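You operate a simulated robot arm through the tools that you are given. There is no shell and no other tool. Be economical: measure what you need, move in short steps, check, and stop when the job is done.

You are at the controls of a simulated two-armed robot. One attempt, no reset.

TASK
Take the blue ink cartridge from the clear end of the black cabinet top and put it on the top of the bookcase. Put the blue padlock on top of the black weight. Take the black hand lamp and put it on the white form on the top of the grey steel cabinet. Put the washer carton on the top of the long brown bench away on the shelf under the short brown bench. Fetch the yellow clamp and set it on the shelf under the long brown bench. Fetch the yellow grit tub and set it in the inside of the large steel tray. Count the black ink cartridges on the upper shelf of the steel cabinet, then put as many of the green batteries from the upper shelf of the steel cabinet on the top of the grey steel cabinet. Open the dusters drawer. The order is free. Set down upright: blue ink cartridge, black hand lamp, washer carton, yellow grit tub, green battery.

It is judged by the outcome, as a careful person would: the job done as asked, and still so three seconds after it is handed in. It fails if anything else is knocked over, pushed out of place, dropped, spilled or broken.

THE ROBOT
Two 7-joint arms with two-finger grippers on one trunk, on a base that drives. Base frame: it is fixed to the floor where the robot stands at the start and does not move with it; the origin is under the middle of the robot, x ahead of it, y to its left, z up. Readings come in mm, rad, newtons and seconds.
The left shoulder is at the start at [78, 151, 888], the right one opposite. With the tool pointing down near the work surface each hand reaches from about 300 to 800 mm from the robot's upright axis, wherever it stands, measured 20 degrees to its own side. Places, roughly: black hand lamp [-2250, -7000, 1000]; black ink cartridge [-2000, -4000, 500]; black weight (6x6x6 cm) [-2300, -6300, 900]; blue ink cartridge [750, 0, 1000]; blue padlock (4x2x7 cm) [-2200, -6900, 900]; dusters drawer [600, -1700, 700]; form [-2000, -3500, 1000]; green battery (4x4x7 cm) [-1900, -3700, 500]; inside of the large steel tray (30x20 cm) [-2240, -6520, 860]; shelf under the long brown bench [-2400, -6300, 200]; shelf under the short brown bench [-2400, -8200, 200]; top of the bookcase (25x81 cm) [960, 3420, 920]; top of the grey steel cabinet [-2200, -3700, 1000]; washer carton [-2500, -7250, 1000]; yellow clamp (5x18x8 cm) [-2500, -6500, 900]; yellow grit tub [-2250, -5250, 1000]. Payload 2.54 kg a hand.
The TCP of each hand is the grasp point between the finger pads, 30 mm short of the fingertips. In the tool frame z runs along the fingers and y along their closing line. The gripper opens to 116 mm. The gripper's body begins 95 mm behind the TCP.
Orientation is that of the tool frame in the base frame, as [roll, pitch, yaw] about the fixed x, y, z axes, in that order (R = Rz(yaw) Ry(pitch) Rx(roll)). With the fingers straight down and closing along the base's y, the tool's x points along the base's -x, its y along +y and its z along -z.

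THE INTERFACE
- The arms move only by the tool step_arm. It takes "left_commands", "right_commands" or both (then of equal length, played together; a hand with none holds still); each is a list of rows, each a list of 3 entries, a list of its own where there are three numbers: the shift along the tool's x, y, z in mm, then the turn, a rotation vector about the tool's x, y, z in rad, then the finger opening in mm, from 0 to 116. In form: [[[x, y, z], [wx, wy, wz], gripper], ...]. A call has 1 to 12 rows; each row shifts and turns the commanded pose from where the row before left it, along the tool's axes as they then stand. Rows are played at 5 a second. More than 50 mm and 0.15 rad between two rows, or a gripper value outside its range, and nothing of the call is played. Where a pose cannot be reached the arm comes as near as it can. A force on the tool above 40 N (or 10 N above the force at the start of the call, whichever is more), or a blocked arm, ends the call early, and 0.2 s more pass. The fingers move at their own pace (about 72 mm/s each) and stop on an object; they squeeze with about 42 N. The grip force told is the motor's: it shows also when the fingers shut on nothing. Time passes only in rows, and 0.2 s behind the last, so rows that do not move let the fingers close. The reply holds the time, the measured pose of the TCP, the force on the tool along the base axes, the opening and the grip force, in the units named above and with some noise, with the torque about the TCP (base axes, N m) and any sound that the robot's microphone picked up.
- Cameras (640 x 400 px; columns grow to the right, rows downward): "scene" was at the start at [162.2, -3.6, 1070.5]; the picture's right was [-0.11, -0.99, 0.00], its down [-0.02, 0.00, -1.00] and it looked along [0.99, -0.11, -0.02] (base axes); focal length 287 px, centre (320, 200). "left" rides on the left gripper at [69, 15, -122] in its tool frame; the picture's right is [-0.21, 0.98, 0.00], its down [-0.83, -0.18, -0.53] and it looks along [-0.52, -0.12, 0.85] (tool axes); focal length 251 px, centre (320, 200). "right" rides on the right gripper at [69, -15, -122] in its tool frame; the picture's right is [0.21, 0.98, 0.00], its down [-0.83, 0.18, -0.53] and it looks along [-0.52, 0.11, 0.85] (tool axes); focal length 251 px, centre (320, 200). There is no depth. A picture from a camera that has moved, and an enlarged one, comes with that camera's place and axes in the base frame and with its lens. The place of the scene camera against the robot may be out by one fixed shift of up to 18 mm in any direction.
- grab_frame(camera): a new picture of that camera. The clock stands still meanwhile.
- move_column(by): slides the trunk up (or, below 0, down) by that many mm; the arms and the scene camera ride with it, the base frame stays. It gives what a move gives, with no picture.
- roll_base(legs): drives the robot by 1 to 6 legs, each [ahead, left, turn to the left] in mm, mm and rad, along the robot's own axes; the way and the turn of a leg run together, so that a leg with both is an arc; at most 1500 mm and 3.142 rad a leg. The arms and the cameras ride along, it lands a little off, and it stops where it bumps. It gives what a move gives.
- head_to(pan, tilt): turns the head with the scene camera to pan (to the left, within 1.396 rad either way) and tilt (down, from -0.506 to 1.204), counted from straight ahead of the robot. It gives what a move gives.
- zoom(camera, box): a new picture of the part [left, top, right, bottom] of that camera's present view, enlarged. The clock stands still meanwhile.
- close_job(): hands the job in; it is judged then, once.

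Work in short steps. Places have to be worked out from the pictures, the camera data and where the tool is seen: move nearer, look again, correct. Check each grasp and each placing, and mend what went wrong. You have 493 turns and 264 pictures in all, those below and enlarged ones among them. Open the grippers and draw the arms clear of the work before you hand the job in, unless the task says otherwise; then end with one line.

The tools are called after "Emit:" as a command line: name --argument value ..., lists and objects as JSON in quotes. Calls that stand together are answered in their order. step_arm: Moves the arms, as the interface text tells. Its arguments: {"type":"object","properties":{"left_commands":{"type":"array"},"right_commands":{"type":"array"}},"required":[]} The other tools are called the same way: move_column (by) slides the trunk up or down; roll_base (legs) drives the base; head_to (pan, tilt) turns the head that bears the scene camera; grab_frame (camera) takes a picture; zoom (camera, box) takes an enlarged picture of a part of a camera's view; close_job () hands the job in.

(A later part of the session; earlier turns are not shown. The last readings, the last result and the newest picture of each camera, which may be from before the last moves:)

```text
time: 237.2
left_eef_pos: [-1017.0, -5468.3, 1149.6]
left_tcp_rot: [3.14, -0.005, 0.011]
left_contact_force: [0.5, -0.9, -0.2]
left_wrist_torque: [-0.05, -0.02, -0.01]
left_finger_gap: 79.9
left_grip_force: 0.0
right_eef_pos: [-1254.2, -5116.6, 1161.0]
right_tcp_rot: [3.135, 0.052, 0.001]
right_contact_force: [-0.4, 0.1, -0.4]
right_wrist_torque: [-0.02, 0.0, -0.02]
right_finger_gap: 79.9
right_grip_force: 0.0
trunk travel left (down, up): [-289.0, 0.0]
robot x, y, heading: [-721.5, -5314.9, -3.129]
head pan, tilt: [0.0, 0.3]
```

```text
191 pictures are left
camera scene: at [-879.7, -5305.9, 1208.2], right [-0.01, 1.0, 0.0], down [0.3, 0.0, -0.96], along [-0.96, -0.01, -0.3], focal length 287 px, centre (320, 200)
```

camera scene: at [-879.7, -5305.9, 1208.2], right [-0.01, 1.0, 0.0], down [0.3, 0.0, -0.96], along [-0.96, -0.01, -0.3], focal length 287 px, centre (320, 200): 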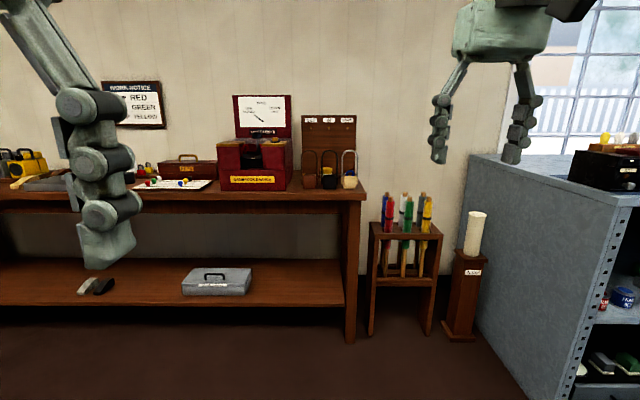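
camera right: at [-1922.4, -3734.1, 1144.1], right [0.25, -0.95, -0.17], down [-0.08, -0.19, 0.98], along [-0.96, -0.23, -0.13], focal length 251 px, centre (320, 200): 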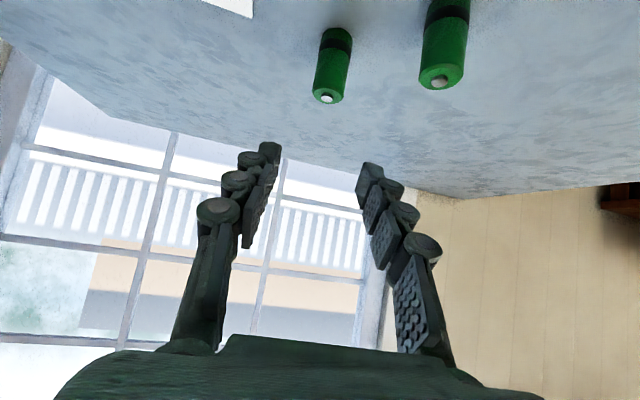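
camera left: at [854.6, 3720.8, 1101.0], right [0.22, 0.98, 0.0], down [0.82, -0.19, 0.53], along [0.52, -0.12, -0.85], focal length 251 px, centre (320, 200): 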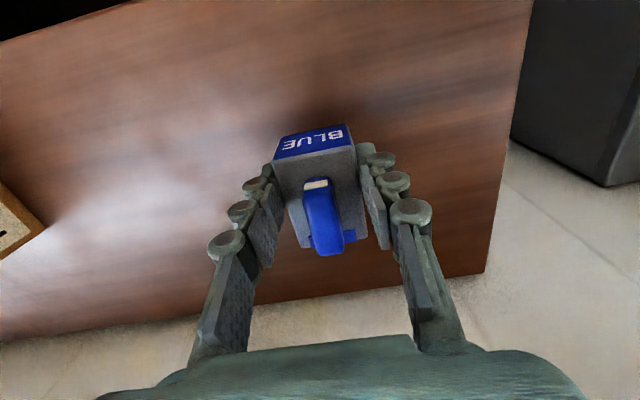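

Zoom in on the bench-top items here.

Emit:
zoom --camera "scene" --box '[120, 80, 370, 220]'

Emit:
zoom --camera "scene" --box '[0, 80, 220, 310]'

```text
2.56 times, centred on (245, 150) of scene
camera zoom: at [-879.7, -5305.9, 1208.2], right [-0.01, 1.0, 0.0], down [0.3, 0.0, -0.96], along [-0.96, -0.01, -0.3], focal length 734 px, centre (512, 328)
```

zoom: 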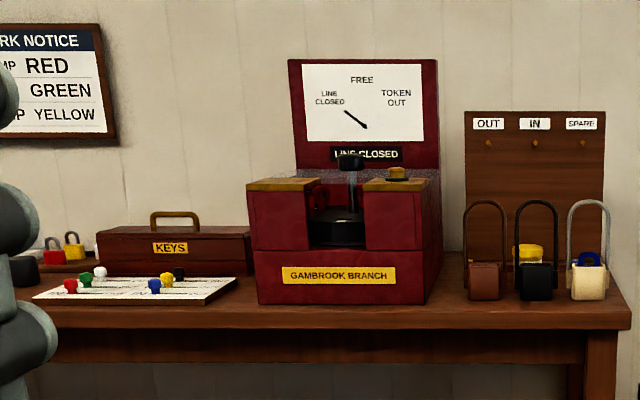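

```text
1.74 times, centred on (110, 195) of scene
camera zoom: at [-879.7, -5305.9, 1208.2], right [-0.01, 1.0, 0.0], down [0.3, 0.0, -0.96], along [-0.96, -0.01, -0.3], focal length 498 px, centre (685, 209)
```

zoom: 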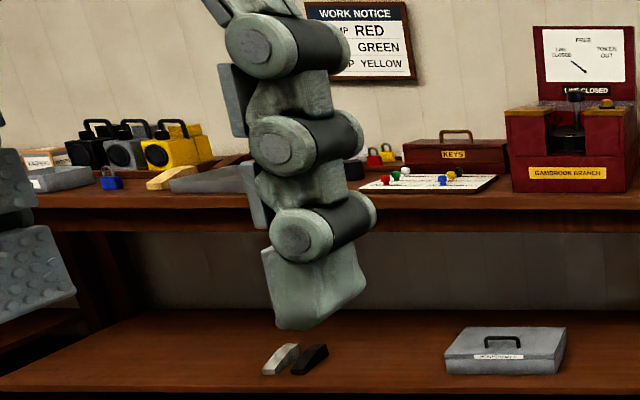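

The yellow tub seems to stand behind the black pouch on the rack. I move closer for a better view.

Emit:
roll_base --legs '[[500, 0, 0]]'

Emit:
head_to --pan 0 --tilt 0.45

Emit:
grab_frame --camera "scene"

Emit:
zoom --camera "scene" --box '[260, 80, 460, 220]'

```text
time: 240.2
left_eef_pos: [-1519.4, -5470.7, 1150.0]
left_tcp_rot: [3.138, -0.007, 0.01]
left_contact_force: [-0.8, -1.1, -0.5]
left_wrist_torque: [-0.01, -0.01, -0.04]
left_finger_gap: 80.3
left_grip_force: 0.1
right_eef_pos: [-1755.6, -5119.0, 1160.2]
right_tcp_rot: [3.136, 0.054, 0.0]
right_contact_force: [0.2, -0.7, 0.4]
right_wrist_torque: [0.02, -0.02, 0.01]
right_finger_gap: 79.9
right_grip_force: 0.1
trunk travel left (down, up): [-289.0, 0.0]
robot x, y, heading: [-1220.9, -5317.7, -3.134]
head pan, tilt: [0.0, 0.3]
```

```text
time: 240.9
left_eef_pos: [-1518.3, -5471.7, 1150.0]
left_tcp_rot: [3.14, -0.005, 0.012]
left_contact_force: [-0.1, 0.3, 0.1]
left_wrist_torque: [0.02, 0.03, -0.04]
left_finger_gap: 80.1
left_grip_force: 0.1
right_eef_pos: [-1754.9, -5118.8, 1160.8]
right_tcp_rot: [3.136, 0.054, 0.001]
right_contact_force: [-0.6, 0.3, 0.6]
right_wrist_torque: [0.03, -0.02, -0.01]
right_finger_gap: 80.2
right_grip_force: 0.0
trunk travel left (down, up): [-289.0, 0.0]
robot x, y, heading: [-1222.8, -5314.1, -3.134]
head pan, tilt: [0.0, 0.45]
```

```text
188 pictures are left
camera scene: at [-1379.8, -5308.9, 1194.3], right [-0.01, 1.0, 0.0], down [0.43, 0.0, -0.9], along [-0.9, -0.01, -0.43], focal length 287 px, centre (320, 200)
```

scene: 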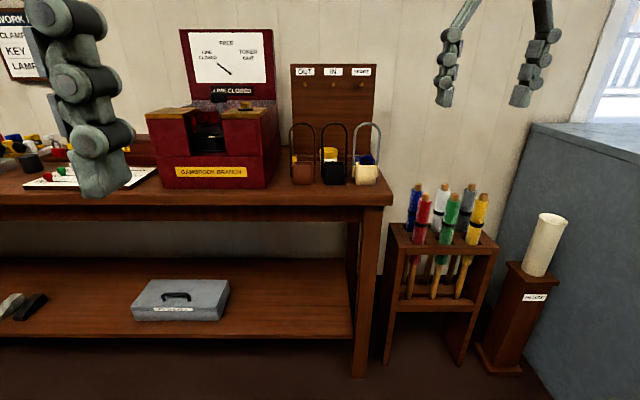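

```text
2.86 times, centred on (360, 150) of scene
camera zoom: at [-1379.8, -5308.9, 1194.3], right [-0.01, 1.0, 0.0], down [0.43, 0.0, -0.9], along [-0.9, -0.01, -0.43], focal length 819 px, centre (206, 343)
```

zoom: 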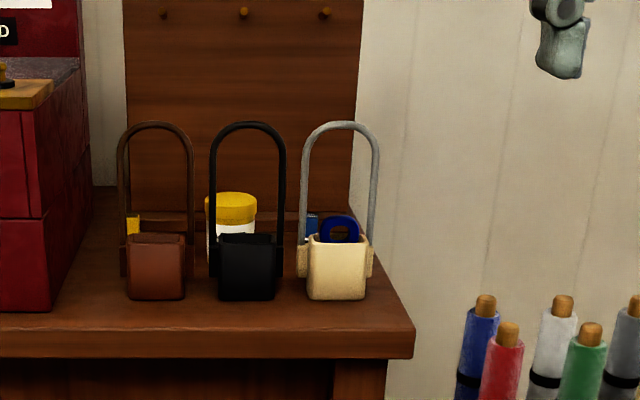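

The tub stands behind the black pouch's hoop. I bring the right hand nearer to view it from above.

Emit:
roll_base --legs '[[150, 160, 0]]'

Emit:
step_arm --right_commands '[[[0, 0, -15], [0, 0.05, 0], 80], [[0, 0, -15], [0, 0, 0], 80]]'

Emit:
grab_frame --camera "right"

Emit:
grab_frame --camera "scene"

```text
time: 243.1
left_eef_pos: [-1667.3, -5633.4, 1149.1]
left_tcp_rot: [3.14, -0.005, 0.01]
left_contact_force: [-0.2, -0.5, -0.3]
left_wrist_torque: [0.02, 0.02, -0.03]
left_finger_gap: 80.0
left_grip_force: 0.0
right_eef_pos: [-1904.3, -5280.6, 1160.8]
right_tcp_rot: [3.136, 0.052, 0.002]
right_contact_force: [-0.5, 0.1, 0.4]
right_wrist_torque: [0.01, -0.02, -0.01]
right_finger_gap: 80.1
right_grip_force: 0.1
trunk travel left (down, up): [-289.0, 0.0]
robot x, y, heading: [-1369.5, -5479.8, -3.137]
head pan, tilt: [0.0, 0.45]
```

```text
time: 243.7
left_eef_pos: [-1667.9, -5633.0, 1150.1]
left_tcp_rot: [3.141, -0.006, 0.011]
left_contact_force: [0.2, 0.6, 0.3]
left_wrist_torque: [-0.01, 0.01, -0.02]
left_finger_gap: 79.9
left_grip_force: 0.1
right_eef_pos: [-1903.5, -5280.2, 1189.7]
right_tcp_rot: [3.134, 0.004, 0.003]
right_contact_force: [-0.1, 0.1, -0.9]
right_wrist_torque: [0.0, -0.01, 0.0]
right_finger_gap: 80.0
right_grip_force: 0.0
trunk travel left (down, up): [-289.0, 0.0]
robot x, y, heading: [-1371.4, -5476.5, -3.137]
head pan, tilt: [0.0, 0.45]
```

```text
186 pictures are left
camera right: at [-1834.0, -5263.2, 1312.0], right [0.22, -0.98, 0.01], down [-0.82, -0.18, 0.54], along [-0.52, -0.12, -0.84], focal length 251 px, centre (320, 200)
```

right: 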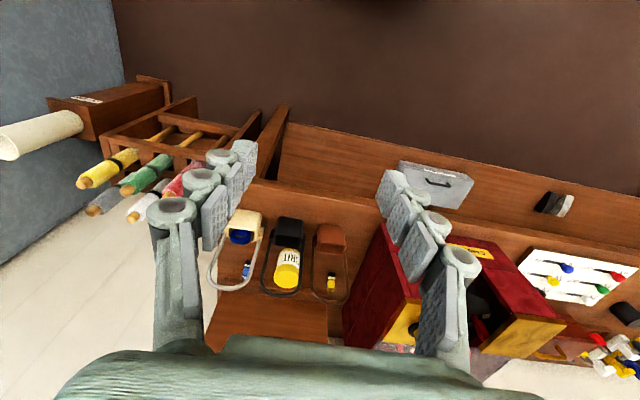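

```text
185 pictures are left
camera scene: at [-1528.0, -5470.7, 1194.2], right [-0.01, 1.0, 0.0], down [0.43, 0.0, -0.9], along [-0.9, -0.01, -0.43], focal length 287 px, centre (320, 200)
```

scene: 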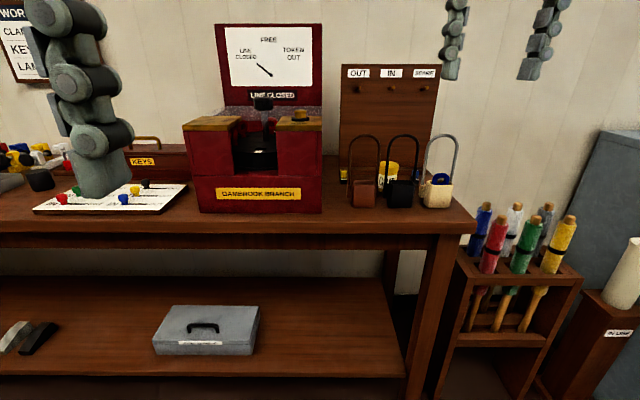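

Emit:
zoom --camera "right" --box '[190, 190, 390, 350]'

```text
2.50 times, centred on (290, 270) of right
camera zoom: at [-1834.0, -5263.2, 1312.0], right [0.22, -0.98, 0.01], down [-0.82, -0.18, 0.54], along [-0.52, -0.12, -0.84], focal length 629 px, centre (395, 25)
```

zoom: 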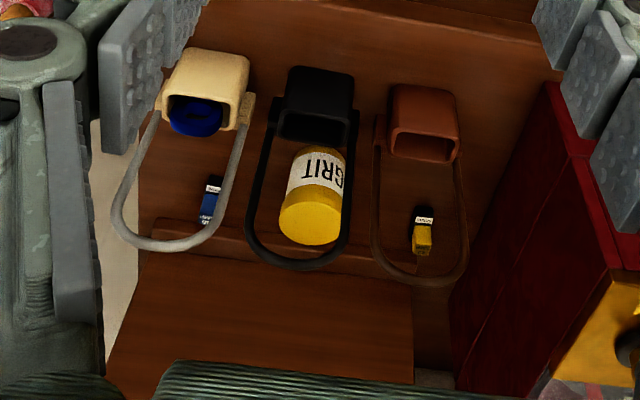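

The GRIT tub is at about [−2283, −5288], top z≈932; hoop apex near x≈−2205, z≈1040; the pegboard is at x≈−2400. I'll turn the hand 180° so its camera is on the wall side; test the rotation in the air.

Emit:
step_arm --right_commands '[[[0, 0, 0], [0, 0, 0.15], 80], [[0, 0, 0], [0, 0, 0.15], 80], [[0, 0, 0], [0, 0, 0.15], 80], [[0, 0, 0], [0, 0, 0.15], 80], [[0, 0, 0], [0, 0, 0.15], 80], [[0, 0, 0], [0, 0, 0.15], 80], [[0, 0, 0], [0, 0, 0.15], 80], [[0, 0, 0], [0, 0, 0.15], 80], [[0, 0, 0], [0, 0, 0.15], 80], [[0, 0, 0], [0, 0, 0.15], 80], [[0, 0, 0], [0, 0, 0.15], 80], [[0, 0, 0], [0, 0, 0.15], 80]]'

Emit:
step_arm --right_commands '[[[0, 0, 0], [0, 0, 0.15], 80], [[0, 0, 0], [0, 0, 0.15], 80], [[0, 0, 0], [0, 0, 0.15], 80], [[0, 0, 0], [0, 0, 0.15], 80], [[0, 0, 0], [0, 0, 0.15], 80], [[0, 0, 0], [0, 0, 0.15], 80], [[0, 0, 0], [0, 0, 0.15], 80], [[0, 0, 0], [0, 0, 0.15], 80], [[0, 0, 0], [0, 0, 0.14], 80]]'

Emit:
grab_frame --camera "right"

```text
time: 246.3
left_eef_pos: [-1667.5, -5633.5, 1149.1]
left_tcp_rot: [3.14, -0.006, 0.009]
left_contact_force: [-0.3, 0.5, 0.7]
left_wrist_torque: [0.01, 0.02, 0.01]
left_finger_gap: 79.8
left_grip_force: 0.0
right_eef_pos: [-1902.9, -5282.2, 1189.0]
right_tcp_rot: [3.141, -0.007, -1.799]
right_contact_force: [-0.5, 1.2, -1.5]
right_wrist_torque: [0.0, -0.01, -0.03]
right_finger_gap: 80.0
right_grip_force: 0.0
trunk travel left (down, up): [-289.0, 0.0]
robot x, y, heading: [-1372.5, -5476.6, -3.135]
head pan, tilt: [0.0, 0.45]
```

```text
time: 248.3
left_eef_pos: [-1667.7, -5631.8, 1149.7]
left_tcp_rot: [3.142, -0.006, 0.012]
left_contact_force: [-0.8, 0.2, -0.1]
left_wrist_torque: [-0.02, 0.0, -0.04]
left_finger_gap: 79.9
left_grip_force: 0.0
right_eef_pos: [-1902.3, -5282.1, 1190.2]
right_tcp_rot: [-3.136, -0.003, -3.139]
right_contact_force: [-0.5, -0.9, -0.1]
right_wrist_torque: [0.03, 0.0, -0.01]
right_finger_gap: 79.9
right_grip_force: 0.0
trunk travel left (down, up): [-289.0, 0.0]
robot x, y, heading: [-1374.9, -5475.6, -3.134]
head pan, tilt: [0.0, 0.45]
```

```text
183 pictures are left
camera right: at [-1971.4, -5294.8, 1312.4], right [-0.22, 0.98, -0.01], down [0.83, 0.19, 0.53], along [0.52, 0.11, -0.85], focal length 251 px, centre (320, 200)
```

right: 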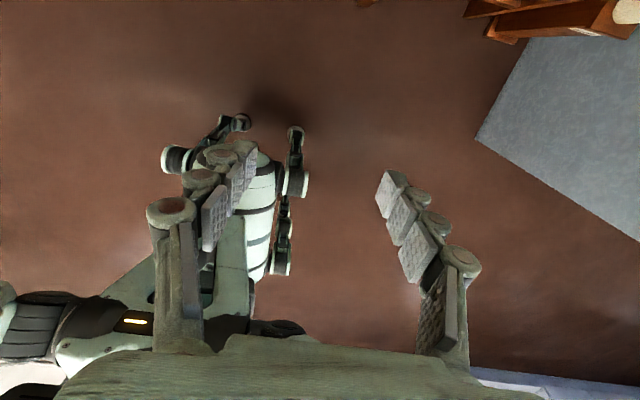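

Rotation reached. I roll forward 210 mm and move over the tub at height.

Emit:
roll_base --legs '[[210, 0, 0]]'

Emit:
step_arm --right_commands '[[[45, 0, 0], [0, 0, 0], 85], [[45, -3, 0], [0, 0, 0], 85], [[45, -3, 0], [0, 0, 0], 85], [[36, 0, 0], [0, 0, 0], 85]]'

Emit:
grab_frame --camera "right"

Emit:
grab_frame --camera "scene"

```text
time: 249.9
left_eef_pos: [-1875.9, -5636.0, 1149.0]
left_tcp_rot: [3.14, -0.005, 0.011]
left_contact_force: [-1.6, -1.0, 0.1]
left_wrist_torque: [0.03, -0.04, 0.02]
left_finger_gap: 80.4
left_grip_force: 0.0
right_eef_pos: [-2111.8, -5283.0, 1188.6]
right_tcp_rot: [-3.135, -0.002, -3.137]
right_contact_force: [-0.1, 1.0, -0.8]
right_wrist_torque: [0.0, -0.09, 0.01]
right_finger_gap: 79.9
right_grip_force: 0.1
trunk travel left (down, up): [-289.0, 0.0]
robot x, y, heading: [-1582.1, -5476.6, -3.132]
head pan, tilt: [0.0, 0.45]
```

```text
time: 250.9
left_eef_pos: [-1875.2, -5634.7, 1149.5]
left_tcp_rot: [3.141, -0.005, 0.012]
left_contact_force: [0.4, -0.5, 0.3]
left_wrist_torque: [0.0, -0.02, 0.03]
left_finger_gap: 80.1
left_grip_force: 0.1
right_eef_pos: [-2234.4, -5289.0, 1187.7]
right_tcp_rot: [-3.135, -0.005, -3.134]
right_contact_force: [-0.9, 0.6, -1.1]
right_wrist_torque: [-0.02, -0.01, 0.03]
right_finger_gap: 85.0
right_grip_force: 0.0
right hand out of reach, approached as far as the arm can: row 3, 4
trunk travel left (down, up): [-289.0, 0.0]
robot x, y, heading: [-1580.3, -5477.4, -3.135]
head pan, tilt: [0.0, 0.45]
```

```text
182 pictures are left
camera right: at [-2303.1, -5302.6, 1311.3], right [-0.22, 0.98, 0.0], down [0.83, 0.19, 0.53], along [0.52, 0.11, -0.85], focal length 251 px, centre (320, 200)
```

right: 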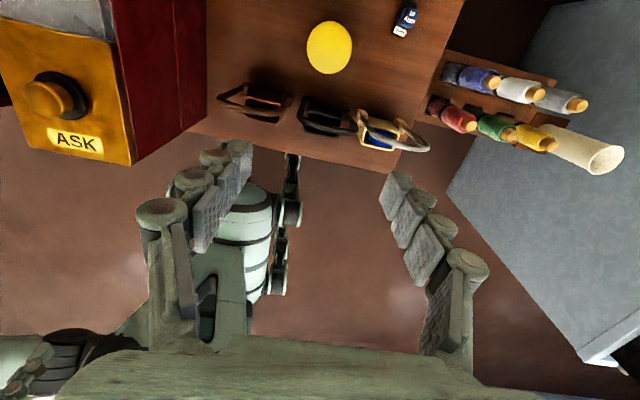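

```text
181 pictures are left
camera scene: at [-1736.5, -5472.0, 1194.3], right [-0.01, 1.0, 0.0], down [0.44, 0.0, -0.9], along [-0.9, -0.01, -0.44], focal length 287 px, centre (320, 200)
```

scene: 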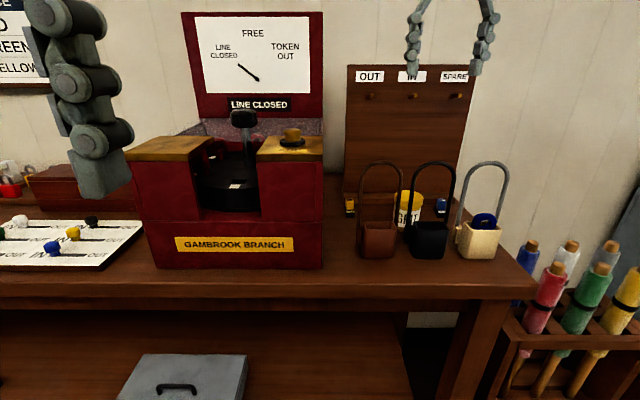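

The tub is at [−2300, −5291]. I roll 40 mm closer, lower to z≈1110 and finish the approach behind the hoop.

Emit:
roll_base --legs '[[40, 0, 0]]'

Emit:
step_arm --right_commands '[[[0, 0, 40], [0, 0, 0], 85], [[0, 0, 40], [0, 0, 0], 85], [[14, -1, 0], [0, 0, 0], 85], [[14, -1, 0], [0, 0, 0], 85]]'

Emit:
grab_frame --camera "right"

Emit:
grab_frame --camera "scene"

```text
time: 251.8
left_eef_pos: [-1916.7, -5635.6, 1149.7]
left_tcp_rot: [3.14, -0.005, 0.012]
left_contact_force: [-0.9, 0.3, 0.9]
left_wrist_torque: [0.0, -0.05, -0.01]
left_finger_gap: 79.8
left_grip_force: 0.1
right_eef_pos: [-2276.6, -5289.4, 1187.5]
right_tcp_rot: [-3.134, -0.002, -3.137]
right_contact_force: [-0.1, -0.1, -0.6]
right_wrist_torque: [-0.03, -0.04, 0.02]
right_finger_gap: 85.1
right_grip_force: 0.0
trunk travel left (down, up): [-289.0, 0.0]
robot x, y, heading: [-1618.9, -5477.7, -3.134]
head pan, tilt: [0.0, 0.45]
```

```text
time: 252.8
left_eef_pos: [-1915.3, -5634.6, 1150.0]
left_tcp_rot: [3.14, -0.005, 0.011]
left_contact_force: [-0.4, -0.8, -0.4]
left_wrist_torque: [-0.02, -0.03, -0.01]
left_finger_gap: 80.0
left_grip_force: 0.1
right_eef_pos: [-2303.8, -5292.7, 1107.9]
right_tcp_rot: [-3.136, -0.007, -3.137]
right_contact_force: [-0.6, 0.3, 0.0]
right_wrist_torque: [-0.02, -0.01, 0.03]
right_finger_gap: 84.9
right_grip_force: 0.1
trunk travel left (down, up): [-289.0, 0.0]
robot x, y, heading: [-1619.9, -5477.4, -3.137]
head pan, tilt: [0.0, 0.45]
```

```text
180 pictures are left
camera right: at [-2372.3, -5305.6, 1231.2], right [-0.22, 0.98, -0.01], down [0.83, 0.19, 0.53], along [0.52, 0.11, -0.85], focal length 251 px, centre (320, 200)
```

right: 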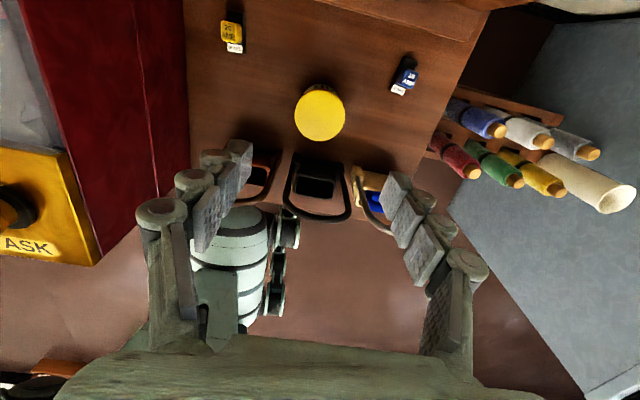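

```text
179 pictures are left
camera scene: at [-1777.1, -5472.9, 1194.2], right [-0.01, 1.0, 0.0], down [0.44, 0.0, -0.9], along [-0.9, -0.01, -0.44], focal length 287 px, centre (320, 200)
```

scene: 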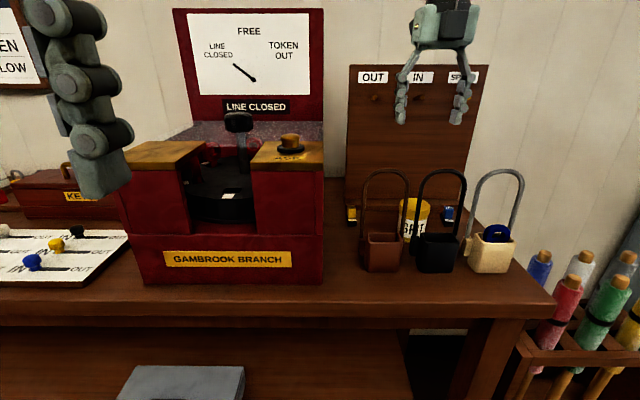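

Perfectly aligned over the lid. I descend to z≈918.

Emit:
step_arm --right_commands '[[[0, 0, 40], [0, 0, 0], 85], [[0, 0, 40], [0, 0, 0], 85], [[0, 0, 40], [0, 0, 0], 85], [[0, 0, 35], [0, 0, 0], 85], [[0, 0, 35], [0, 0, 0], 85]]'

Emit:
grab_frame --camera "scene"

Emit:
grab_frame --camera "right"

```text
time: 254.0
left_eef_pos: [-1915.3, -5634.3, 1150.4]
left_tcp_rot: [3.139, -0.006, 0.011]
left_contact_force: [-0.8, -0.3, -0.6]
left_wrist_torque: [-0.01, 0.04, 0.03]
left_finger_gap: 79.9
left_grip_force: 0.1
right_eef_pos: [-2303.1, -5293.4, 918.4]
right_tcp_rot: [-3.135, -0.006, -3.136]
right_contact_force: [0.4, -0.5, -0.1]
right_wrist_torque: [0.02, -0.02, 0.01]
right_finger_gap: 84.9
right_grip_force: 0.0
trunk travel left (down, up): [-289.0, 0.0]
robot x, y, heading: [-1617.6, -5476.7, -3.129]
head pan, tilt: [0.0, 0.45]
```

```text
178 pictures are left
camera scene: at [-1777.2, -5472.5, 1194.2], right [-0.01, 1.0, 0.0], down [0.44, 0.0, -0.9], along [-0.9, -0.01, -0.44], focal length 287 px, centre (320, 200)
```

scene: 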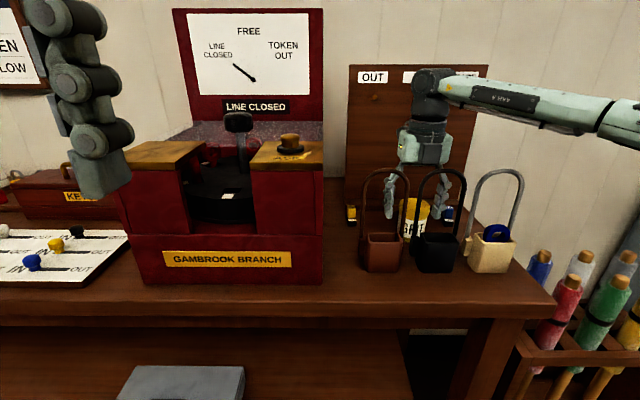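

```text
177 pictures are left
camera right: at [-2372.9, -5306.2, 1040.5], right [-0.22, 0.98, -0.01], down [0.83, 0.19, 0.53], along [0.52, 0.11, -0.85], focal length 251 px, centre (320, 200)
```

right: 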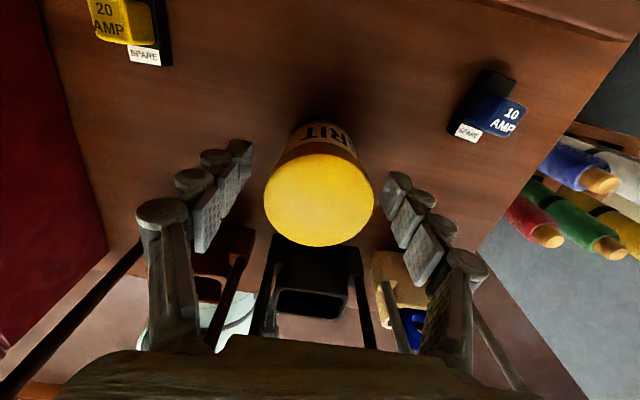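

Well placed. I lower 10 mm more and close.

Emit:
step_arm --right_commands '[[[0, 0, 10], [0, 0, 0], 85], [[0, 0, 0], [0, 0, 0], 40], [[0, 0, 0], [0, 0, 0], 40], [[0, 0, 0], [0, 0, 0], 40]]'

```text
time: 255.0
left_eef_pos: [-1914.8, -5634.4, 1149.1]
left_tcp_rot: [3.14, -0.006, 0.013]
left_contact_force: [0.2, -0.1, -0.5]
left_wrist_torque: [0.03, -0.03, 0.01]
left_finger_gap: 80.1
left_grip_force: 0.0
right_eef_pos: [-2303.3, -5292.5, 908.6]
right_tcp_rot: [-3.136, -0.005, -3.137]
right_contact_force: [-0.3, 0.6, 0.5]
right_wrist_torque: [0.09, 0.06, 0.02]
right_finger_gap: 57.6
right_grip_force: 41.8
trunk travel left (down, up): [-289.0, 0.0]
robot x, y, heading: [-1619.1, -5475.2, -3.133]
head pan, tilt: [0.0, 0.45]
```

Gripped. I lift straight up about 215 mm and check.

Emit:
step_arm --right_commands '[[[0, 0, -20], [0, 0, 0], 40], [[0, 0, -40], [0, 0, 0], 40], [[0, 0, -40], [0, 0, 0], 40], [[0, 0, -40], [0, 0, 0], 40], [[0, 0, -40], [0, 0, 0], 40], [[0, 0, -35], [0, 0, 0], 40]]'

Emit:
grab_frame --camera "scene"

```text
time: 256.4
left_eef_pos: [-1915.2, -5636.6, 1149.9]
left_tcp_rot: [3.14, -0.005, 0.012]
left_contact_force: [0.4, -0.3, -0.8]
left_wrist_torque: [0.0, 0.0, 0.01]
left_finger_gap: 80.2
left_grip_force: 0.1
right_eef_pos: [-2302.9, -5292.4, 1124.3]
right_tcp_rot: [-3.137, -0.006, -3.135]
right_contact_force: [0.4, 0.0, -2.4]
right_wrist_torque: [-0.03, 0.02, 0.03]
right_finger_gap: 58.1
right_grip_force: 42.0
trunk travel left (down, up): [-289.0, 0.0]
robot x, y, heading: [-1623.7, -5475.0, -3.135]
head pan, tilt: [0.0, 0.45]
```

```text
176 pictures are left
camera scene: at [-1776.4, -5473.2, 1194.3], right [-0.01, 1.0, 0.0], down [0.43, 0.0, -0.9], along [-0.9, -0.01, -0.43], focal length 287 px, centre (320, 200)
```

scene: 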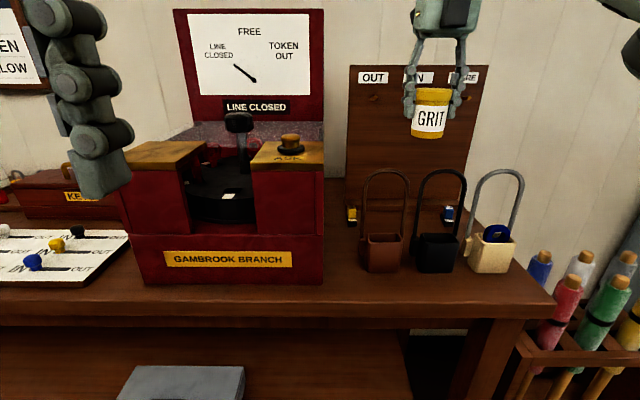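

Tub is clear. I back off 350 mm, strafe along the bench and look at the tray area.

Emit:
roll_base --legs '[[-400, 0, 0], [0, 1000, 0]]'

Emit:
grab_frame --camera "scene"

```text
time: 268.6
left_eef_pos: [-1493.6, -6645.8, 1149.8]
left_tcp_rot: [3.14, -0.004, 0.023]
left_contact_force: [0.9, -0.8, 0.2]
left_wrist_torque: [0.01, -0.03, 0.0]
left_finger_gap: 79.7
left_grip_force: 0.1
right_eef_pos: [-1886.0, -6306.1, 1125.2]
right_tcp_rot: [-3.135, -0.004, -3.125]
right_contact_force: [0.1, 0.7, -2.7]
right_wrist_torque: [0.0, 0.01, 0.02]
right_finger_gap: 58.0
right_grip_force: 42.3
trunk travel left (down, up): [-289.0, 0.0]
robot x, y, heading: [-1200.1, -6481.0, -3.12]
head pan, tilt: [0.0, 0.45]
```

```text
175 pictures are left
camera scene: at [-1357.5, -6480.9, 1194.2], right [-0.02, 1.0, 0.0], down [0.44, 0.01, -0.9], along [-0.9, -0.02, -0.44], focal length 287 px, centre (320, 200)
```

scene: 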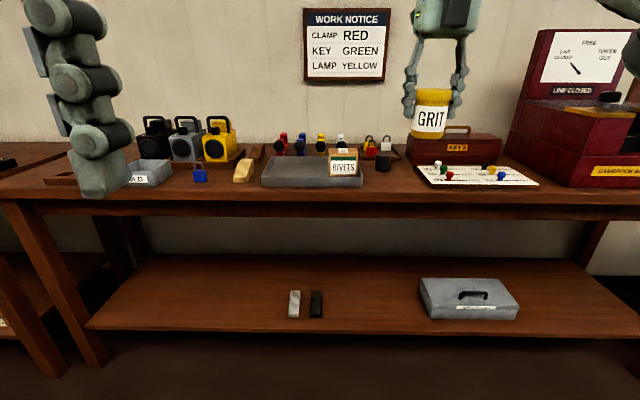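

Emit:
zoom --camera "scene" --box '[120, 90, 420, 200]'

Emit:
grab_frame --camera "left"

```text
2.13 times, centred on (270, 145) of scene
camera zoom: at [-1357.5, -6480.9, 1194.2], right [-0.02, 1.0, 0.0], down [0.44, 0.01, -0.9], along [-0.9, -0.02, -0.44], focal length 611 px, centre (427, 317)
```

zoom: 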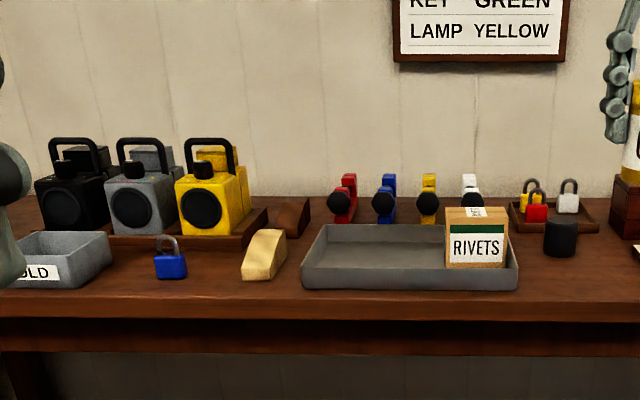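

```text
173 pictures are left
camera left: at [-1426.1, -6657.4, 1272.0], right [-0.19, -0.98, 0.0], down [-0.83, 0.16, 0.53], along [-0.52, 0.1, -0.85], focal length 251 px, centre (320, 200)
```

left: 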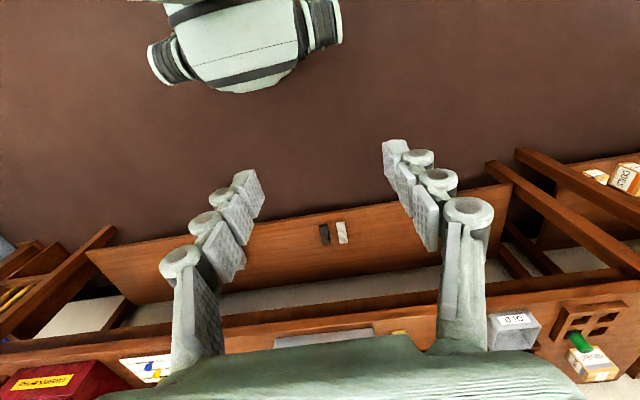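

The tray's left part is free; the RIVETS carton occupies its right end. I move so the tub is over about [−2230, −6580].

Emit:
roll_base --legs '[[0, 274, -0.02], [320, 0, 0]]'

Emit:
grab_frame --camera "right"

Emit:
grab_frame --camera "scene"

```text
time: 273.5
left_eef_pos: [-1814.1, -6910.5, 1150.0]
left_tcp_rot: [3.14, -0.005, -0.001]
left_contact_force: [-0.4, 0.8, -0.1]
left_wrist_torque: [0.02, -0.05, -0.02]
left_finger_gap: 80.2
left_grip_force: 0.0
right_eef_pos: [-2195.7, -6562.1, 1123.1]
right_tcp_rot: [-3.136, -0.004, 3.134]
right_contact_force: [-0.4, 0.4, -2.6]
right_wrist_torque: [0.01, -0.05, -0.02]
right_finger_gap: 58.0
right_grip_force: 42.0
trunk travel left (down, up): [-289.0, 0.0]
robot x, y, heading: [-1514.6, -6754.2, 3.134]
head pan, tilt: [0.0, 0.45]
```

```text
172 pictures are left
camera right: at [-2265.2, -6574.6, 1246.0], right [-0.21, 0.98, -0.01], down [0.83, 0.18, 0.53], along [0.52, 0.11, -0.85], focal length 251 px, centre (320, 200)
```

right: 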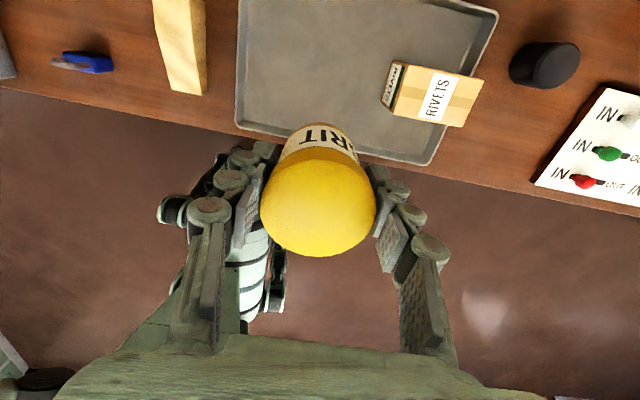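

```text
171 pictures are left
camera scene: at [-1673.0, -6749.2, 1194.1], right [0.0, 1.0, 0.0], down [0.44, 0.0, -0.9], along [-0.9, 0.0, -0.44], focal length 287 px, centre (320, 200)
```

scene: 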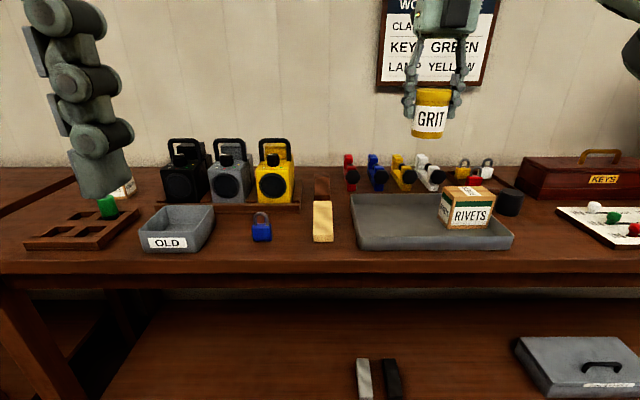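

Tray spans x −2145…−2337, y −6668…−6376. I centre the tub at [−2240, −6578] and descend.

Emit:
step_arm --right_commands '[[[22, -8, 0], [0, 0, 0], 40], [[22, -8, 0], [0, 0, 0], 40], [[0, 0, 45], [0, 0, 0], 40], [[0, 0, 45], [0, 0, 0], 40], [[0, 0, 45], [0, 0, 0], 40], [[0, 0, 45], [0, 0, 0], 40], [[0, 0, 14], [0, 0, 0], 40]]'

Emit:
grab_frame --camera "scene"

```text
time: 275.1
left_eef_pos: [-1812.8, -6909.8, 1149.9]
left_tcp_rot: [3.14, -0.005, -0.001]
left_contact_force: [-0.3, 0.2, 0.4]
left_wrist_torque: [0.01, 0.0, 0.03]
left_finger_gap: 80.2
left_grip_force: 0.0
right_eef_pos: [-2213.0, -6575.3, 928.3]
right_tcp_rot: [-3.135, -0.005, 3.134]
right_contact_force: [-0.3, -0.2, -2.2]
right_wrist_torque: [0.03, 0.03, 0.0]
right_finger_gap: 57.8
right_grip_force: 42.0
right hand out of reach, approached as far as the arm can: row 1, 2
trunk travel left (down, up): [-289.0, 0.0]
robot x, y, heading: [-1515.8, -6752.5, 3.139]
head pan, tilt: [0.0, 0.45]
```

```text
170 pictures are left
camera scene: at [-1672.5, -6749.2, 1194.2], right [0.0, 1.0, 0.0], down [0.44, 0.0, -0.9], along [-0.9, 0.0, -0.44], focal length 287 px, centre (320, 200)
```

scene: 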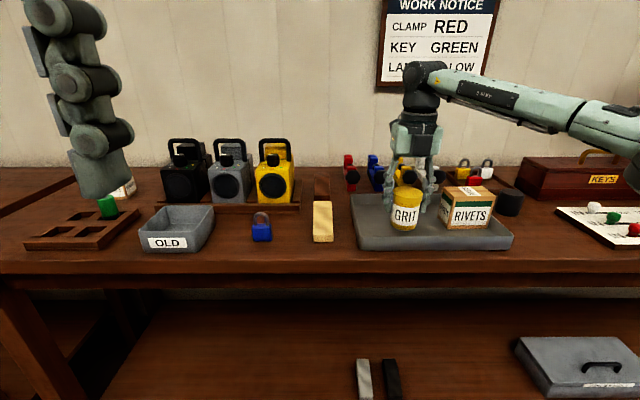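

Position inside the tray is good. I nudge 15 mm deeper and lower to contact.

Emit:
step_arm --right_commands '[[[15, 0, 0], [0, 0, 0], 40], [[0, 0, 6], [0, 0, 0], 40], [[0, 0, 4], [0, 0, 0], 40], [[0, 0, 3], [0, 0, 0], 40]]'

Emit:
step_arm --right_commands '[[[0, 0, 2], [0, 0, 0], 40], [[0, 0, 2], [0, 0, 0], 40]]'

```text
time: 276.1
left_eef_pos: [-1813.8, -6910.0, 1149.9]
left_tcp_rot: [3.14, -0.005, -0.004]
left_contact_force: [0.0, 0.2, -0.2]
left_wrist_torque: [0.04, 0.01, -0.01]
left_finger_gap: 80.1
left_grip_force: 0.0
right_eef_pos: [-2226.9, -6575.9, 915.1]
right_tcp_rot: [-3.134, -0.004, 3.134]
right_contact_force: [-0.2, 0.0, -2.8]
right_wrist_torque: [0.01, 0.01, -0.01]
right_finger_gap: 57.8
right_grip_force: 42.0
trunk travel left (down, up): [-289.0, 0.0]
robot x, y, heading: [-1518.2, -6756.9, 3.133]
head pan, tilt: [0.0, 0.45]
```

```text
time: 276.7
left_eef_pos: [-1813.9, -6911.5, 1150.4]
left_tcp_rot: [3.14, -0.002, -0.001]
left_contact_force: [0.3, 0.1, -0.2]
left_wrist_torque: [0.0, -0.01, 0.03]
left_finger_gap: 79.9
left_grip_force: 0.1
right_eef_pos: [-2227.3, -6575.5, 914.0]
right_tcp_rot: [-3.135, -0.005, 3.135]
right_contact_force: [0.3, 0.9, -0.5]
right_wrist_torque: [0.04, 0.06, 0.0]
right_finger_gap: 57.7
right_grip_force: 42.1
trunk travel left (down, up): [-289.0, 0.0]
robot x, y, heading: [-1516.0, -6759.8, 3.132]
head pan, tilt: [0.0, 0.45]
```

Emit:
step_arm --right_commands '[[[0, 0, 2], [0, 0, 0], 40], [[0, 0, 1], [0, 0, 0], 40]]'

```text
time: 277.3
left_eef_pos: [-1812.1, -6910.3, 1150.4]
left_tcp_rot: [3.14, -0.004, -0.002]
left_contact_force: [0.3, -0.2, -0.2]
left_wrist_torque: [-0.01, 0.01, 0.03]
left_finger_gap: 80.0
left_grip_force: 0.0
right_eef_pos: [-2227.8, -6576.3, 912.1]
right_tcp_rot: [-3.135, -0.012, 3.135]
right_contact_force: [-2.1, 1.2, 16.0]
right_wrist_torque: [0.26, -0.38, 0.08]
right_finger_gap: 58.0
right_grip_force: 41.3
trunk travel left (down, up): [-289.0, 0.0]
robot x, y, heading: [-1519.2, -6755.5, 3.141]
head pan, tilt: [0.0, 0.45]
```

Firm contact. I release and rise.

Emit:
step_arm --right_commands '[[[0, 0, -1], [0, 0, 0], 58], [[0, 0, 0], [0, 0, 0], 75], [[0, 0, 0], [0, 0, 0], 82], [[0, 0, -30], [0, 0, 0], 82], [[0, 0, -45], [0, 0, 0], 82], [[0, 0, -45], [0, 0, 0], 82], [[0, 0, -45], [0, 0, 0], 82], [[-10, 0, -45], [0, 0, 0], 82]]'

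Emit:
grab_frame --camera "scene"

Emit:
grab_frame --camera "right"

```text
time: 279.1
left_eef_pos: [-1811.0, -6910.9, 1150.8]
left_tcp_rot: [3.137, -0.003, -0.002]
left_contact_force: [0.1, 0.0, 0.1]
left_wrist_torque: [-0.01, 0.03, 0.0]
left_finger_gap: 80.0
left_grip_force: 0.0
right_eef_pos: [-2214.9, -6575.6, 1123.2]
right_tcp_rot: [-3.135, -0.008, 3.137]
right_contact_force: [0.2, 0.5, 0.3]
right_wrist_torque: [0.0, 0.02, 0.01]
right_finger_gap: 82.0
right_grip_force: 0.0
right hand out of reach, approached as far as the arm can: row 8
trunk travel left (down, up): [-289.0, 0.0]
robot x, y, heading: [-1517.9, -6756.2, 3.138]
head pan, tilt: [0.0, 0.45]
```

```text
169 pictures are left
camera scene: at [-1671.2, -6749.8, 1194.4], right [0.0, 1.0, 0.0], down [0.43, 0.0, -0.9], along [-0.9, 0.0, -0.43], focal length 287 px, centre (320, 200)
```

scene: 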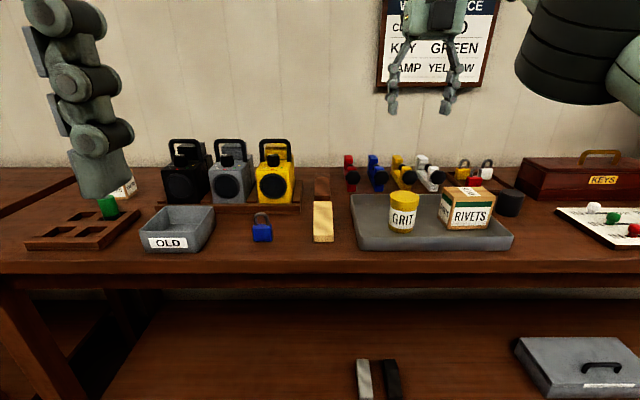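

```text
168 pictures are left
camera right: at [-2282.2, -6588.0, 1246.5], right [-0.21, 0.98, 0.0], down [0.83, 0.18, 0.53], along [0.52, 0.11, -0.85], focal length 251 px, centre (320, 200)
```

right: 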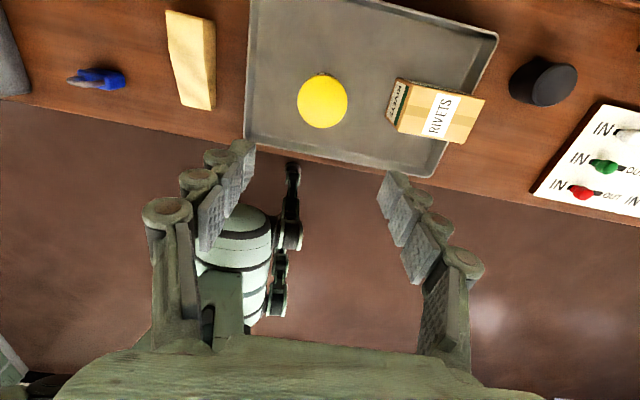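

The tub is in the tray. Next, the blue padlock at about [−2178, −6872] with the left hand; I retract the right hand and bring the left over it.

Emit:
step_arm --left_commands '[[[-44, -5, 0], [0, 0, 0], 80], [[-44, -5, 0], [0, 0, 0], 80], [[-44, -5, 0], [0, 0, 0], 80], [[-44, -5, 0], [0, 0, 0], 80], [[-44, -5, 0], [0, 0, 0], 80], [[-44, -5, 0], [0, 0, 0], 80], [[-44, -5, 10], [0, 0, 0], 80], [[-40, -5, 15], [0, 0, 0], 80]]' --right_commands '[[[-35, 0, 0], [0, 0, 0], 82], [[-35, 0, 0], [0, 0, 0], 82], [[-35, 0, 0], [0, 0, 0], 82], [[-35, 0, 0], [0, 0, 0], 82], [[-35, 0, 0], [0, 0, 0], 82], [[-35, 0, 0], [0, 0, 0], 82], [[-35, 0, 0], [0, 0, 0], 82], [[-35, 0, 0], [0, 0, 0], 82]]'

Emit:
grab_frame --camera "left"

Emit:
zoom --camera "left" --box '[220, 120, 420, 250]'

```text
time: 280.9
left_eef_pos: [-2161.2, -6868.2, 1123.8]
left_tcp_rot: [3.137, -0.004, -0.003]
left_contact_force: [-0.6, -0.7, 0.6]
left_wrist_torque: [-0.01, -0.03, 0.01]
left_finger_gap: 79.9
left_grip_force: 0.0
right_eef_pos: [-1932.2, -6576.3, 1119.2]
right_tcp_rot: [-3.137, -0.002, 3.132]
right_contact_force: [0.3, 0.2, 0.0]
right_wrist_torque: [0.02, 0.0, 0.05]
right_finger_gap: 82.1
right_grip_force: 0.1
trunk travel left (down, up): [-289.0, 0.0]
robot x, y, heading: [-1516.9, -6759.5, 3.134]
head pan, tilt: [0.0, 0.45]
```

```text
167 pictures are left
camera left: at [-2093.3, -6881.9, 1246.4], right [-0.22, -0.98, 0.0], down [-0.83, 0.19, 0.53], along [-0.52, 0.11, -0.85], focal length 251 px, centre (320, 200)
```

left: 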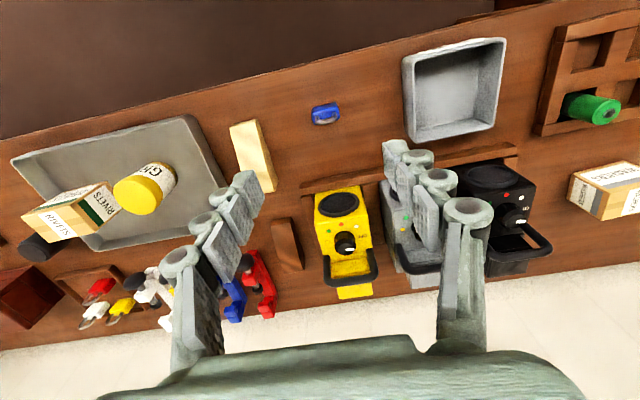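

```text
3.08 times, centred on (320, 185) of left
camera zoom: at [-2093.3, -6881.9, 1246.4], right [-0.22, -0.98, 0.0], down [-0.83, 0.19, 0.53], along [-0.52, 0.11, -0.85], focal length 774 px, centre (320, 246)
```

zoom: 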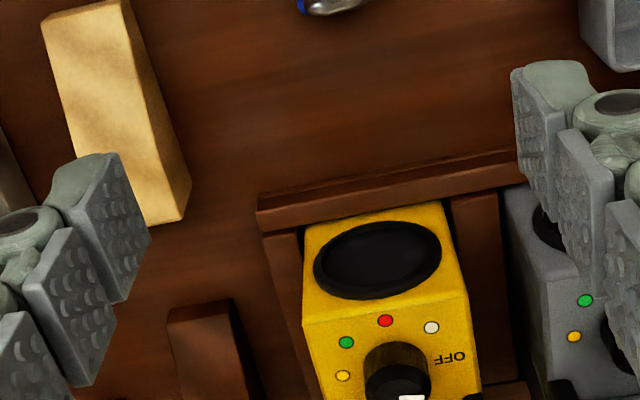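

Padlock at [−2175, −6875], its width along y. I align and descend partway.

Emit:
step_arm --left_commands '[[[-15, 7, 0], [0, 0, 0], 75], [[0, 0, 45], [0, 0, 0], 75], [[0, 0, 45], [0, 0, 0], 75], [[0, 0, 45], [0, 0, 0], 75]]'

Emit:
grab_frame --camera "left"

```text
time: 281.9
left_eef_pos: [-2176.1, -6876.8, 990.0]
left_tcp_rot: [-3.141, -0.003, 0.0]
left_contact_force: [-0.5, -0.8, -0.2]
left_wrist_torque: [0.01, -0.01, -0.03]
left_finger_gap: 75.0
left_grip_force: 0.0
right_eef_pos: [-1933.1, -6578.7, 1120.5]
right_tcp_rot: [-3.136, -0.002, 3.134]
right_contact_force: [-0.3, -0.6, -0.1]
right_wrist_torque: [0.05, -0.03, 0.0]
right_finger_gap: 81.8
right_grip_force: 0.1
trunk travel left (down, up): [-289.0, 0.0]
robot x, y, heading: [-1515.5, -6755.8, 3.139]
head pan, tilt: [0.0, 0.45]
```

```text
165 pictures are left
camera left: at [-2107.4, -6891.0, 1111.5], right [-0.21, -0.98, 0.0], down [-0.83, 0.18, 0.53], along [-0.52, 0.11, -0.85], focal length 251 px, centre (320, 200)
```

left: 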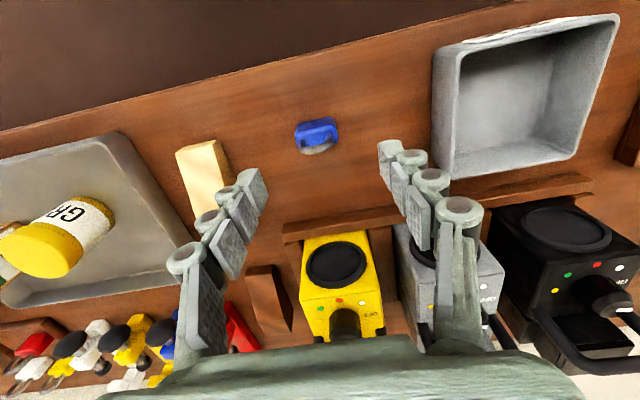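

Aligned. I descend to z≈900 and close.

Emit:
step_arm --left_commands '[[[2, -2, 40], [0, 0, 0], 75], [[0, 0, 30], [0, 0, 0], 75], [[0, 0, 19], [0, 0, 0], 75], [[0, 0, 0], [0, 0, 0], 30], [[0, 0, 0], [0, 0, 0], 20], [[0, 0, 0], [0, 0, 0], 20]]'

Emit:
grab_frame --camera "left"

```text
time: 283.3
left_eef_pos: [-2172.3, -6874.4, 899.7]
left_tcp_rot: [3.14, -0.004, -0.002]
left_contact_force: [-0.5, 1.1, 1.7]
left_wrist_torque: [0.07, 0.03, 0.0]
left_finger_gap: 38.9
left_grip_force: 42.6
right_eef_pos: [-1931.9, -6578.4, 1120.1]
right_tcp_rot: [-3.134, -0.006, 3.135]
right_contact_force: [0.3, 0.3, -0.7]
right_wrist_torque: [-0.04, -0.03, -0.03]
right_finger_gap: 82.0
right_grip_force: 0.0
trunk travel left (down, up): [-289.0, 0.0]
robot x, y, heading: [-1515.3, -6757.0, 3.139]
head pan, tilt: [0.0, 0.45]
```

```text
164 pictures are left
camera left: at [-2104.0, -6889.3, 1021.3], right [-0.22, -0.98, 0.0], down [-0.83, 0.18, 0.53], along [-0.52, 0.11, -0.85], focal length 251 px, centre (320, 200)
```

left: 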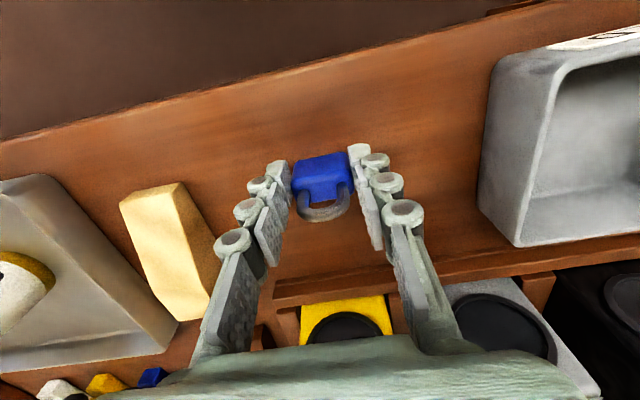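

Gripped. I lift and carry it over toward the black weight at about [−2307, −6332].

Emit:
step_arm --left_commands '[[[0, 0, -30], [0, 0, 0], 20], [[0, 0, -45], [0, 0, 0], 20], [[0, 0, -45], [0, 0, 0], 20], [[0, 0, -45], [0, 0, 0], 20], [[0, 0, -30], [0, 0, 0], 20]]'

Emit:
roll_base --legs '[[0, -540, 0], [80, 0, 0]]'

Emit:
grab_frame --camera "left"

Emit:
grab_frame --camera "scene"

```text
time: 284.5
left_eef_pos: [-2172.2, -6874.3, 1095.2]
left_tcp_rot: [3.14, -0.002, -0.002]
left_contact_force: [0.2, -0.3, -0.9]
left_wrist_torque: [-0.01, 0.01, -0.03]
left_finger_gap: 38.9
left_grip_force: 42.0
right_eef_pos: [-1932.9, -6577.6, 1119.6]
right_tcp_rot: [-3.134, -0.004, 3.135]
right_contact_force: [0.4, 1.1, 0.3]
right_wrist_torque: [-0.02, -0.03, -0.03]
right_finger_gap: 81.7
right_grip_force: 0.1
trunk travel left (down, up): [-289.0, 0.0]
robot x, y, heading: [-1517.6, -6753.6, 3.133]
head pan, tilt: [0.0, 0.45]
```

```text
time: 290.9
left_eef_pos: [-2250.8, -6325.2, 1093.0]
left_tcp_rot: [3.139, -0.005, -0.002]
left_contact_force: [0.2, 0.0, -1.4]
left_wrist_torque: [-0.03, -0.04, -0.04]
left_finger_gap: 39.2
left_grip_force: 42.1
right_eef_pos: [-2011.2, -6029.2, 1119.4]
right_tcp_rot: [-3.135, -0.004, 3.135]
right_contact_force: [-0.1, 0.6, -0.2]
right_wrist_torque: [0.03, -0.06, 0.03]
right_finger_gap: 82.1
right_grip_force: 0.0
trunk travel left (down, up): [-289.0, 0.0]
robot x, y, heading: [-1595.0, -6205.7, 3.138]
head pan, tilt: [0.0, 0.45]
```

```text
163 pictures are left
camera left: at [-2183.8, -6339.5, 1215.2], right [-0.22, -0.98, 0.0], down [-0.83, 0.18, 0.53], along [-0.52, 0.11, -0.85], focal length 251 px, centre (320, 200)
```

left: 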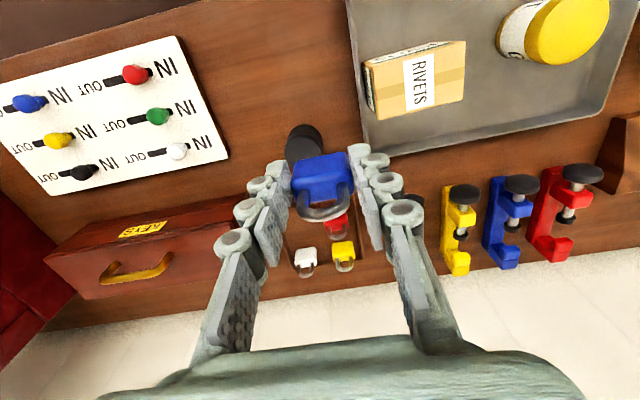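

```text
162 pictures are left
camera scene: at [-1751.4, -6199.9, 1194.1], right [0.0, 1.0, 0.0], down [0.44, 0.0, -0.9], along [-0.9, 0.0, -0.44], focal length 287 px, centre (320, 200)
```

scene: 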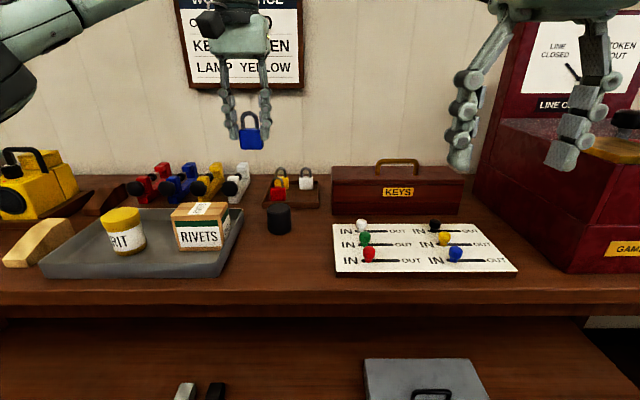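

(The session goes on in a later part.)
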